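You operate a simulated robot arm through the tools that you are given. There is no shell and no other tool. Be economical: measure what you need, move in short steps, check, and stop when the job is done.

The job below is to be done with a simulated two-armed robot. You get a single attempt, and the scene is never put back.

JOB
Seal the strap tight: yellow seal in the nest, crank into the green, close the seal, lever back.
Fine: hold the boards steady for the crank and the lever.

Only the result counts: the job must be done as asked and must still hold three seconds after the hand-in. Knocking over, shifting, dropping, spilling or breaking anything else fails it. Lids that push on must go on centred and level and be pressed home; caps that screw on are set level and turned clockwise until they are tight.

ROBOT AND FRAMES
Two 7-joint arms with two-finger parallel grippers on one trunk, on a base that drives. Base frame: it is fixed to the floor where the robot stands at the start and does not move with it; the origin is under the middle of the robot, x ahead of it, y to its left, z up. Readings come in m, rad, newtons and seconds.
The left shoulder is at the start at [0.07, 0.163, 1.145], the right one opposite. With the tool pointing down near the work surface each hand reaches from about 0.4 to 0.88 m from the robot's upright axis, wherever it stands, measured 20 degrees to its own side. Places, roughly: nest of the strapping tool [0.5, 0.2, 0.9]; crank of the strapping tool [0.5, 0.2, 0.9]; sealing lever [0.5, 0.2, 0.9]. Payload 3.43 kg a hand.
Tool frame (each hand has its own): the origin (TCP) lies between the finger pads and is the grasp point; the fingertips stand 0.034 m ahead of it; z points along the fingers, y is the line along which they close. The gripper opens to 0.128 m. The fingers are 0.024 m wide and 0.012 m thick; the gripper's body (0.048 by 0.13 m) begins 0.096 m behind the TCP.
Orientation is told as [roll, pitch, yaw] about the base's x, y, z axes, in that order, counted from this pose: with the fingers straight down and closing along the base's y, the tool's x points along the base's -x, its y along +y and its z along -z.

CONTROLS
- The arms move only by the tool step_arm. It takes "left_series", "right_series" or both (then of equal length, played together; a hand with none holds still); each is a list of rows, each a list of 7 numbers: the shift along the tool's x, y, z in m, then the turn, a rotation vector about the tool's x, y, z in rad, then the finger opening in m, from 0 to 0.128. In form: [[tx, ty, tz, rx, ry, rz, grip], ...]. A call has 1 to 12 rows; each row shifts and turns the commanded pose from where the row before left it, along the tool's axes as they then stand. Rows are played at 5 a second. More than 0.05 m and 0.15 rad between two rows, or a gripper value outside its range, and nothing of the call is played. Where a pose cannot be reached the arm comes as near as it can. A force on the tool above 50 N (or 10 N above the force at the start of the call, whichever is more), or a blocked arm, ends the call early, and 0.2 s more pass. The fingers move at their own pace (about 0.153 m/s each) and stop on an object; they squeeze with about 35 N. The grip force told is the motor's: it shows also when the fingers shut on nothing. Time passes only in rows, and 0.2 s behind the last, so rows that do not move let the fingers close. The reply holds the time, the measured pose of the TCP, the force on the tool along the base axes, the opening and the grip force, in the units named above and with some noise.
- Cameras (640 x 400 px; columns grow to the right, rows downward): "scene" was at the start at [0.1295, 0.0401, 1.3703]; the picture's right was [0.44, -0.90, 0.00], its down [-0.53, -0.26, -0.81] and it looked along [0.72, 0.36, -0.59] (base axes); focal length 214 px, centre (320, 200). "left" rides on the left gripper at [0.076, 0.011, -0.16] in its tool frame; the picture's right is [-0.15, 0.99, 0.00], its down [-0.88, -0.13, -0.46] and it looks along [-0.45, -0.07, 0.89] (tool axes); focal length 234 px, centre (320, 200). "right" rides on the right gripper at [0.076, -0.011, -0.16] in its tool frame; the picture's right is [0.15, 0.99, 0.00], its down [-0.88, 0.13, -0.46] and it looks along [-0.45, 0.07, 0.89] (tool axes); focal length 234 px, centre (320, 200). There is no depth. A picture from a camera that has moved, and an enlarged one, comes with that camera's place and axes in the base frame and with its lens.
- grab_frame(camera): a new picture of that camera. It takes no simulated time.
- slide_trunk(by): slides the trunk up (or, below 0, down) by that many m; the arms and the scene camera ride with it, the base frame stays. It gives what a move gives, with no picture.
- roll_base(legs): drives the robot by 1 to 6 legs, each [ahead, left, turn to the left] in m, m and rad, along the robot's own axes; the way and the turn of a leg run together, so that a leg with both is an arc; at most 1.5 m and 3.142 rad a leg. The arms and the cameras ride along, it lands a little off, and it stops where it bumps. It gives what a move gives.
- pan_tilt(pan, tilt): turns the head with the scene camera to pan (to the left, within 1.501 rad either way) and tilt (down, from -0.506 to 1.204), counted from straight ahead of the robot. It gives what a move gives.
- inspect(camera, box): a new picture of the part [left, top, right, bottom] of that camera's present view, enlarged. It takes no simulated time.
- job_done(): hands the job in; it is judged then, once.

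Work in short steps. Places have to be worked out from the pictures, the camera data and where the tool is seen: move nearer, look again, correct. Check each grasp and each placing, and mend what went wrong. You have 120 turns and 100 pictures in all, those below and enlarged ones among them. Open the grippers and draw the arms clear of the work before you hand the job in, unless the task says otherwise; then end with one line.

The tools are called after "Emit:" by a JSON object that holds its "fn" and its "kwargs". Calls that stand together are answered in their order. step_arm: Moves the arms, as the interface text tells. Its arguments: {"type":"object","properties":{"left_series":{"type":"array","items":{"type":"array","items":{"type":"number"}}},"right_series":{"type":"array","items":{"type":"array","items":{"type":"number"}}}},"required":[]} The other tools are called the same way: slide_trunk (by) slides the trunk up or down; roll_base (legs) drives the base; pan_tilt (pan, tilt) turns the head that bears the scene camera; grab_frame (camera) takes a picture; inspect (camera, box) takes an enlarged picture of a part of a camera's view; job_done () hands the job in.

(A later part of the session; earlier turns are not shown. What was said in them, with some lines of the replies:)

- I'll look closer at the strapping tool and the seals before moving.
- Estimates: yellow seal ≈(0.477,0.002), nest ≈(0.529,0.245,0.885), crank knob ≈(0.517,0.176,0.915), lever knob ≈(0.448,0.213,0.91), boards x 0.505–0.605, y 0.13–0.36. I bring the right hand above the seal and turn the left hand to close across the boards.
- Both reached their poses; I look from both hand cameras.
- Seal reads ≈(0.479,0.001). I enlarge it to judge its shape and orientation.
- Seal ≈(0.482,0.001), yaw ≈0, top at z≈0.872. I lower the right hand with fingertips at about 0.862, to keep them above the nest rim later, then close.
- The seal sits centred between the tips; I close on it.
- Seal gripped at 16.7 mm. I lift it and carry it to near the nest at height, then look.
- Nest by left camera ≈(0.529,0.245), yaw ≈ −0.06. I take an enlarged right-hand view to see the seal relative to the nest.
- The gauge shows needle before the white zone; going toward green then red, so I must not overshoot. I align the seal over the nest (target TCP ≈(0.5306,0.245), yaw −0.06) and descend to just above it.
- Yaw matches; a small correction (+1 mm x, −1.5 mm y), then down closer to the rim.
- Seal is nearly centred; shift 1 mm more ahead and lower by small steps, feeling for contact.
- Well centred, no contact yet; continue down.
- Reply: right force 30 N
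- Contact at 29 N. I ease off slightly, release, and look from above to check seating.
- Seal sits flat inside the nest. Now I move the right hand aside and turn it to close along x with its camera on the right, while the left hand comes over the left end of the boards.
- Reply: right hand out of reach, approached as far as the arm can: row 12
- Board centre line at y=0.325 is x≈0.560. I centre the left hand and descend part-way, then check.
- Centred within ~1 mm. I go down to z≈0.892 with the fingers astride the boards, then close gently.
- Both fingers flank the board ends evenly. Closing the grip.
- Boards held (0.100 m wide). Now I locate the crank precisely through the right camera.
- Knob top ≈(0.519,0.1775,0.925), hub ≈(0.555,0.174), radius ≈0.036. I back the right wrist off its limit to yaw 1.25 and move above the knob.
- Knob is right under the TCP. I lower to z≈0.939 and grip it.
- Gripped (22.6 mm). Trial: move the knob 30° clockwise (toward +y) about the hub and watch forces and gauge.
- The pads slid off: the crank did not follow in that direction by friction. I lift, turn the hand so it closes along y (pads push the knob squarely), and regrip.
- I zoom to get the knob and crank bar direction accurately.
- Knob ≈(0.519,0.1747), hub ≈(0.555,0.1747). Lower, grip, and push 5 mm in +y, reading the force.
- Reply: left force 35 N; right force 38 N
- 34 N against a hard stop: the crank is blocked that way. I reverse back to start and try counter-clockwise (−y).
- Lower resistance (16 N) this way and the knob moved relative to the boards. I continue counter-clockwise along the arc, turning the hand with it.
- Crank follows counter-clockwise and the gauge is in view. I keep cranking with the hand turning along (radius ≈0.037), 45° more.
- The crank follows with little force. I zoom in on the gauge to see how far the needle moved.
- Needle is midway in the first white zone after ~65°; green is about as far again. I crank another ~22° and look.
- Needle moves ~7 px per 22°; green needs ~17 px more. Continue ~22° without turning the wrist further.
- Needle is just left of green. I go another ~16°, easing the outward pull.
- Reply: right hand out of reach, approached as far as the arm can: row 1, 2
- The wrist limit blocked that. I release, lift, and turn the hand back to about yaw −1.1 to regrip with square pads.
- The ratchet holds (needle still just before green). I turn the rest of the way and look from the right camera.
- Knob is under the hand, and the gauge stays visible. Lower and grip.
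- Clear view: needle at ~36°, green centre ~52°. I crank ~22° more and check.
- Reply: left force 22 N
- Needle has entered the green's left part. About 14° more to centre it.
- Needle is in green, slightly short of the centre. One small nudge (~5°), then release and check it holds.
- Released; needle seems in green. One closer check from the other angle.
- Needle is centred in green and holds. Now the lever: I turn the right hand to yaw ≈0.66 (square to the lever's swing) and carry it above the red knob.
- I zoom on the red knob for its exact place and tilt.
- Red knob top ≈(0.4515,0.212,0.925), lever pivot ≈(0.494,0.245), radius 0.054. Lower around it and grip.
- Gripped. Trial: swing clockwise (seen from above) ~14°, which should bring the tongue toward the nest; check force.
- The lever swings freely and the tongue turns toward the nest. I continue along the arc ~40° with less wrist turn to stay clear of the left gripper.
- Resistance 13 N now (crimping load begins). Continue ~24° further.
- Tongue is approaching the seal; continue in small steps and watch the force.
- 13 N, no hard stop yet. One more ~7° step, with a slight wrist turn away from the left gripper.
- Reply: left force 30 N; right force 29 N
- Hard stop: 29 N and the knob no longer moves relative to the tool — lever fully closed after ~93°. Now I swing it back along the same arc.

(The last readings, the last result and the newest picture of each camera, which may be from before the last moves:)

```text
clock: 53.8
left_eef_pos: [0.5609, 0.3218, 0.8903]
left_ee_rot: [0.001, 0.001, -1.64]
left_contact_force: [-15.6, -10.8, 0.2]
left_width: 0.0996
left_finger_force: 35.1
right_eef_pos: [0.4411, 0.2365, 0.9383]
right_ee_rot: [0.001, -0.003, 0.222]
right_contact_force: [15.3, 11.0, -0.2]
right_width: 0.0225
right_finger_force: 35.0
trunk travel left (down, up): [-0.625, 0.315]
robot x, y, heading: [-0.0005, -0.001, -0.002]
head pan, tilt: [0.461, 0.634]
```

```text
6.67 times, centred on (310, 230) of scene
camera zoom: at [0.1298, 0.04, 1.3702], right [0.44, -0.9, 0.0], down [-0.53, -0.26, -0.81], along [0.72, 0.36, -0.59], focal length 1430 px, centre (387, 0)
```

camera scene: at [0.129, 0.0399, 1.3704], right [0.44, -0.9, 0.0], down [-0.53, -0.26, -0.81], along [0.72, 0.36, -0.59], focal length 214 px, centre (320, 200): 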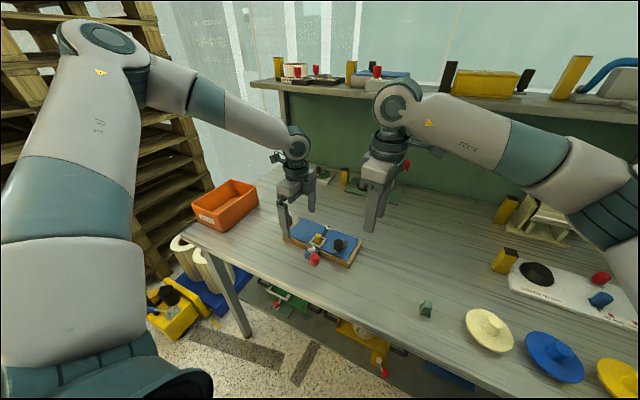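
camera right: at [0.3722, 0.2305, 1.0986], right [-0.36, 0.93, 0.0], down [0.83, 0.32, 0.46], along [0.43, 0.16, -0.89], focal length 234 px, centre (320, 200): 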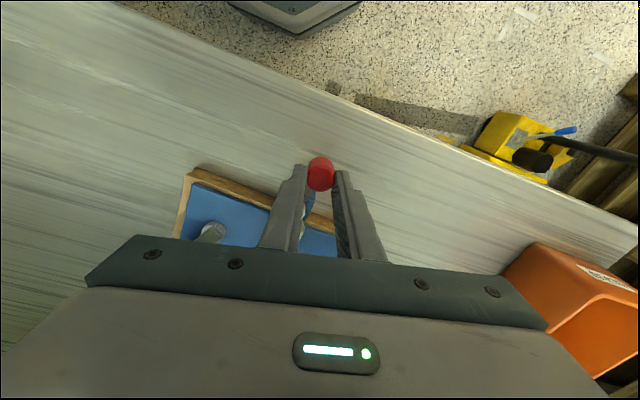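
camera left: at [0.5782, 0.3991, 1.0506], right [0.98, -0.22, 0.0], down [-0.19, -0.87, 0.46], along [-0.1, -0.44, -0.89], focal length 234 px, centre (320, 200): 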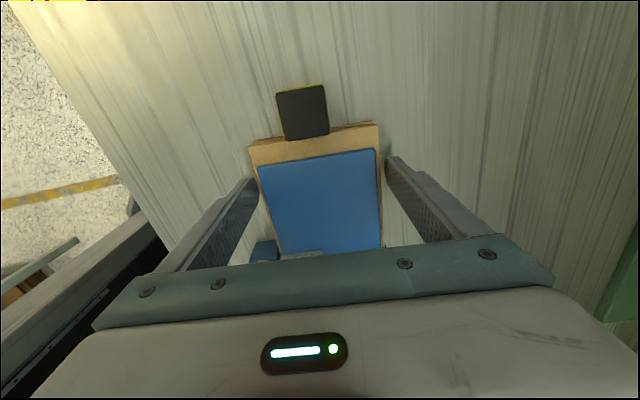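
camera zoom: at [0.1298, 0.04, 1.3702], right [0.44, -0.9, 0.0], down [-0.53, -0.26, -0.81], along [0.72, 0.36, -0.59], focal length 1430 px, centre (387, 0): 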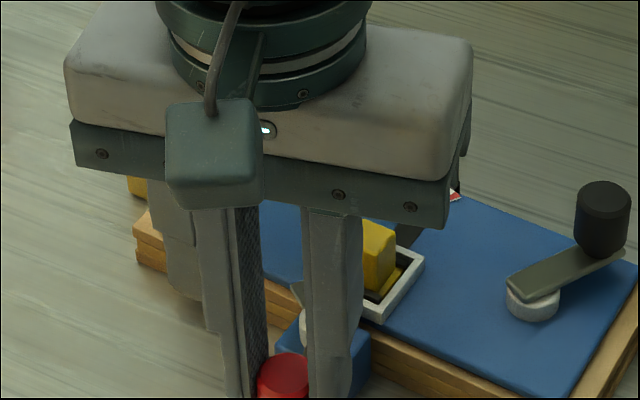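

Returning well; small inward correction and complete the arc to the starting angle.

Emit:
{"fn": "step_arm", "kwargs": {"right_series": [[-0.0009, -0.0077, 0, 0, 0, -0.1, 0.01], [-0.0006, -0.0077, 0, 0, 0, -0.1, 0.01], [-0.0003, -0.0065, 0, 0, 0, -0.1, 0.01], [-0.0005, -0.006, 0, 0, 0, -0.1, 0.01], [0, 0, 0, 0, 0, 0, 0.01]]}}

Emit:
{"fn": "inspect", "kwargs": {"camera": "right", "box": [250, 140, 410, 250]}}

Emit:
{"fn": "inspect", "kwargs": {"camera": "scene", "box": [270, 200, 350, 260]}}

```text
clock: 55.0
left_eef_pos: [0.5629, 0.3232, 0.8916]
left_ee_rot: [0.004, -0.001, -1.639]
left_contact_force: [-1.4, -20.4, 1.4]
left_width: 0.0999
left_finger_force: 34.7
right_eef_pos: [0.452, 0.2142, 0.9373]
right_ee_rot: [0.003, 0.0, 0.626]
right_contact_force: [2.3, 20.6, -0.7]
right_width: 0.0222
right_finger_force: 34.7
trunk travel left (down, up): [-0.625, 0.315]
robot x, y, heading: [-0.0001, -0.0032, 0.002]
head pan, tilt: [0.461, 0.634]
```

```text
3.64 times, centred on (330, 195) of right
camera zoom: at [0.3984, 0.1593, 1.0983], right [-0.7, 0.72, 0.0], down [0.64, 0.62, 0.46], along [0.32, 0.32, -0.89], focal length 852 px, centre (284, 218)
```

zoom: 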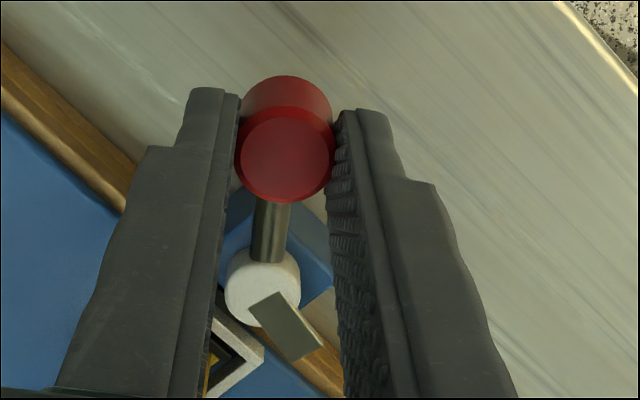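

```text
6.67 times, centred on (310, 230) of scene
camera zoom: at [0.1297, 0.0404, 1.3703], right [0.44, -0.9, 0.0], down [-0.53, -0.26, -0.81], along [0.72, 0.36, -0.59], focal length 1430 px, centre (387, 0)
```

zoom: 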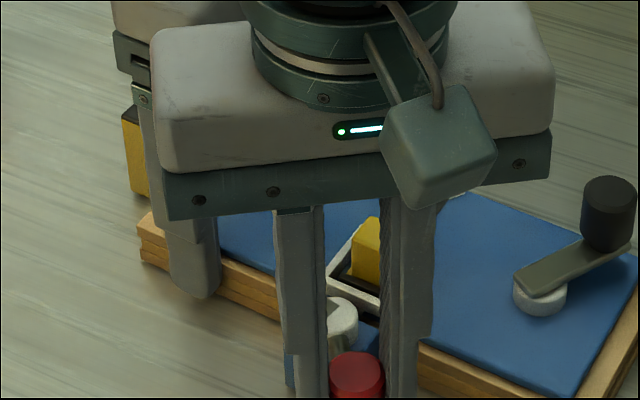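

15 N against the swing near the start angle. I push a few mm further to confirm the end stop.

Emit:
{"fn": "step_arm", "kwargs": {"right_series": [[0, -0.003, 0, 0, 0, 0, 0.01], [0, -0.002, 0, 0, 0, 0, 0.01], [0, 0, 0, 0, 0, 0, 0.01]]}}

Emit:
{"fn": "inspect", "kwargs": {"camera": "right", "box": [250, 140, 410, 250]}}

```text
clock: 55.8
left_eef_pos: [0.563, 0.323, 0.8929]
left_ee_rot: [0.001, -0.001, -1.639]
left_contact_force: [5.8, -17.5, 4.6]
left_width: 0.1007
left_finger_force: 34.5
right_eef_pos: [0.455, 0.2072, 0.9394]
right_ee_rot: [0.002, 0.001, 0.622]
right_contact_force: [-6.7, 17.3, -0.1]
right_width: 0.0228
right_finger_force: 35.2
trunk travel left (down, up): [-0.625, 0.315]
robot x, y, heading: [-0.0028, -0.0046, -0.001]
head pan, tilt: [0.461, 0.634]
```

```text
3.64 times, centred on (330, 195) of right
camera zoom: at [0.4008, 0.1546, 1.0986], right [-0.7, 0.72, 0.0], down [0.64, 0.62, 0.46], along [0.33, 0.32, -0.89], focal length 852 px, centre (284, 218)
```

zoom: 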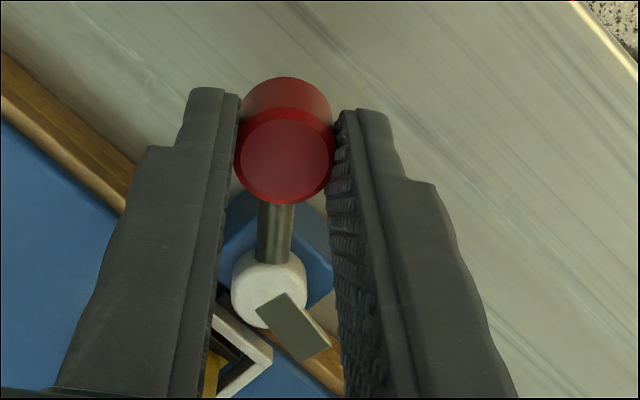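

Lever angle now ≈219°, matching the start. I relax the push, release the knob and lift to inspect.

Emit:
{"fn": "step_arm", "kwargs": {"right_series": [[0, 0.003, 0, 0, 0, 0, 0.01], [0, 0, 0, 0, 0, 0, 0.03], [0, 0, 0, 0, 0, 0, 0.045], [0, 0, -0.04, 0, 0, 0, 0.045], [0, 0, -0.04, 0, 0, 0, 0.045], [0, -0.03, 0, 0, 0, 0, 0.045], [0, -0.03, 0, 0, 0, 0, 0.045], [0, -0.03, 0, 0, 0, 0, 0.045]]}}

Emit:
{"fn": "inspect", "kwargs": {"camera": "right", "box": [200, 80, 440, 250]}}

Emit:
{"fn": "inspect", "kwargs": {"camera": "scene", "box": [260, 190, 388, 280]}}

```text
clock: 57.6
left_eef_pos: [0.5614, 0.3236, 0.8911]
left_ee_rot: [-0.001, 0.002, -1.64]
left_contact_force: [0.5, 0.2, -0.4]
left_width: 0.1006
left_finger_force: 34.6
right_eef_pos: [0.5076, 0.1354, 1.0187]
right_ee_rot: [0.001, 0.001, 0.624]
right_contact_force: [-0.5, -0.4, -1.0]
right_width: 0.0451
right_finger_force: 0.0
trunk travel left (down, up): [-0.625, 0.315]
robot x, y, heading: [-0.0043, 0.0014, 0.0]
head pan, tilt: [0.461, 0.634]
```

```text
2.35 times, centred on (320, 165) of right
camera zoom: at [0.4528, 0.0828, 1.1791], right [-0.7, 0.72, 0.0], down [0.64, 0.62, 0.46], along [0.33, 0.32, -0.89], focal length 551 px, centre (320, 282)
```

zoom: 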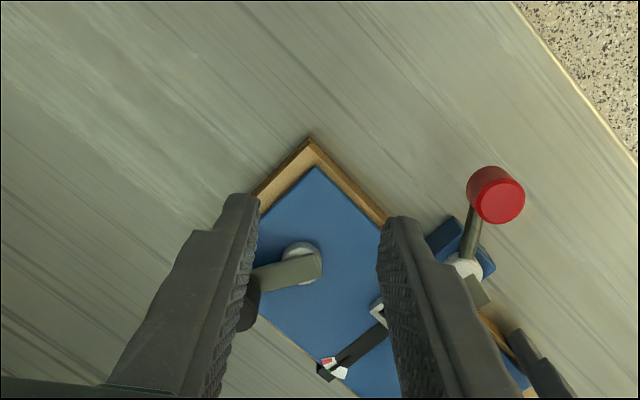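

```text
4.44 times, centred on (324, 235) of scene
camera zoom: at [0.1304, 0.0389, 1.3702], right [0.44, -0.9, 0.0], down [-0.53, -0.26, -0.81], along [0.72, 0.36, -0.59], focal length 953 px, centre (302, 44)
```

zoom: 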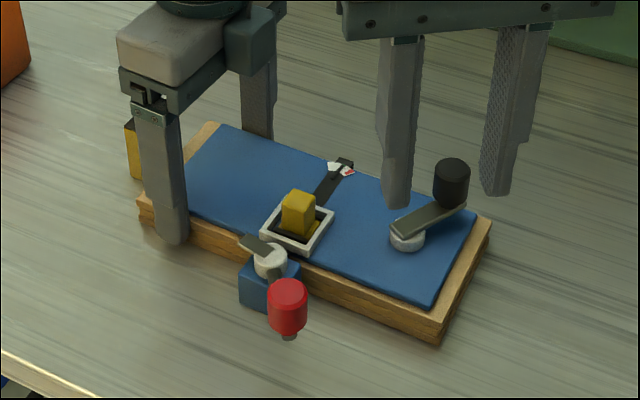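

Lever is back at its rest angle. I check the seal and the gauge closely.

Emit:
{"fn": "inspect", "kwargs": {"camera": "scene", "box": [300, 215, 348, 245]}}

```text
13.33 times, centred on (324, 230) of scene
camera zoom: at [0.1304, 0.0389, 1.3702], right [0.44, -0.9, 0.0], down [-0.53, -0.26, -0.81], along [0.72, 0.36, -0.59], focal length 2860 px, centre (267, -200)
```

zoom: 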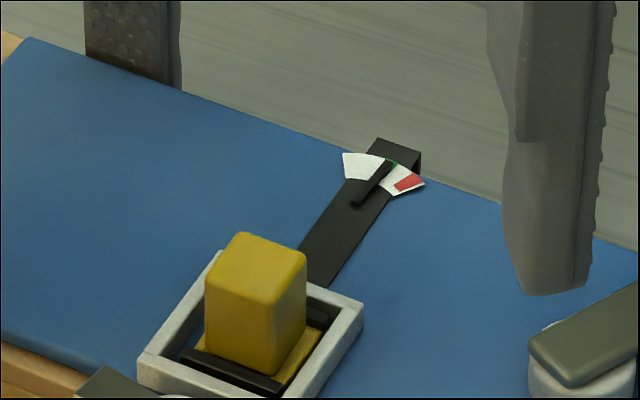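

Dark crimp jaws now lie across the seal's base and the needle is in green. I open the left hand, lift straight up, and draw both arms clear.

Emit:
{"fn": "step_arm", "kwargs": {"left_series": [[0, 0, 0, 0, 0, 0, 0.11], [0, 0, 0, 0, 0, 0, 0.128], [0, 0, -0.02, 0, 0, 0, 0.128], [0, 0, -0.04, 0, 0, 0, 0.128], [0, 0, -0.05, 0, 0, 0, 0.128], [0, 0, -0.05, 0, 0, 0, 0.128], [0.04, 0, -0.02, 0, 0, 0, 0.128], [0.04, 0, 0, 0, 0, 0, 0.128], [0.04, 0, 0, 0, 0, 0, 0.128]], "right_series": [[0, 0, -0.03, 0, 0, 0, 0.045], [0, 0, -0.03, 0, 0, 0, 0.045], [0, 0, -0.03, 0, 0, 0, 0.045], [0, -0.04, 0, 0, 0, 0, 0.06], [0, -0.04, 0, 0, 0, 0, 0.06], [0, -0.04, 0, 0, 0, 0, 0.06], [0, 0, 0, 0, 0, 0, 0.06], [0, 0, 0, 0, 0, 0, 0.06], [0, 0, 0, 0, 0, 0, 0.06]]}}

Emit:
{"fn": "grab_frame", "kwargs": {"camera": "scene"}}

Emit:
{"fn": "inspect", "kwargs": {"camera": "scene", "box": [276, 200, 372, 270]}}

```text
clock: 59.6
left_eef_pos: [0.5686, 0.4447, 1.072]
left_ee_rot: [-0.001, 0.0, -1.64]
left_contact_force: [-0.1, 0.2, 0.7]
left_width: 0.1278
left_finger_force: 0.0
right_eef_pos: [0.5765, 0.0398, 1.1089]
right_ee_rot: [0.001, 0.001, 0.621]
right_contact_force: [0.0, -0.8, -0.5]
right_width: 0.0602
right_finger_force: 0.0
trunk travel left (down, up): [-0.625, 0.315]
robot x, y, heading: [0.001, 0.002, -0.004]
head pan, tilt: [0.461, 0.634]
```

```text
23 pictures are left
camera scene: at [0.1293, 0.0409, 1.3703], right [0.44, -0.9, 0.0], down [-0.53, -0.26, -0.81], along [0.72, 0.36, -0.59], focal length 214 px, centre (320, 200)
```

scene: 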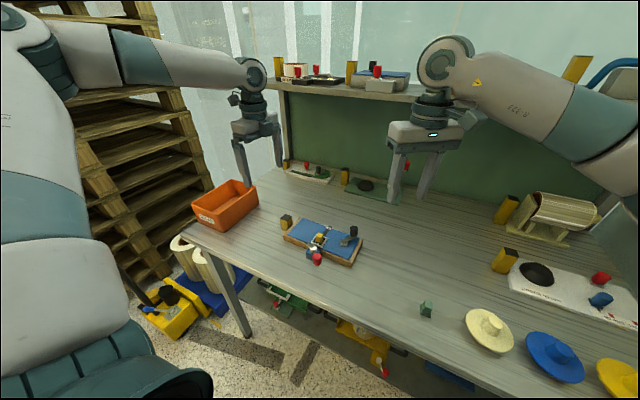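

```text
5.71 times, centred on (324, 235) of scene
camera zoom: at [0.1293, 0.0409, 1.3703], right [0.44, -0.9, 0.0], down [-0.53, -0.26, -0.81], along [0.72, 0.36, -0.59], focal length 1226 px, centre (297, 0)
```

zoom: 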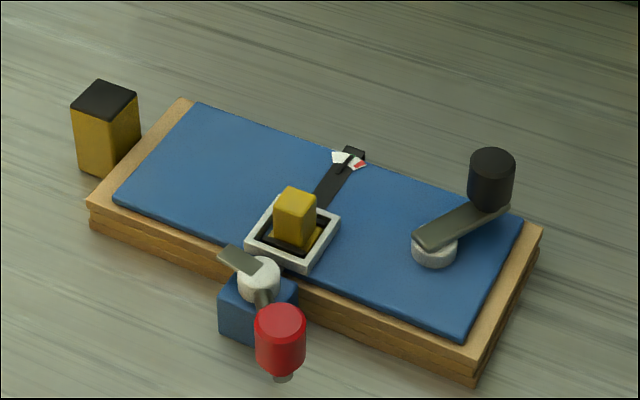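

Everything stands as wanted: seal crimped, needle in green, lever back, arms clear and open. Handing in.

Emit:
{"fn": "job_done", "kwargs": {}}

```text
The job is handed in.
```

The strap is sealed tight: the yellow seal is in the nest and crimped, the gauge needle is in the green, and the lever is back. I held the boards for the crank and the lever; they shifted by a millimetre or more under load. Both hands are open and clear of the work.
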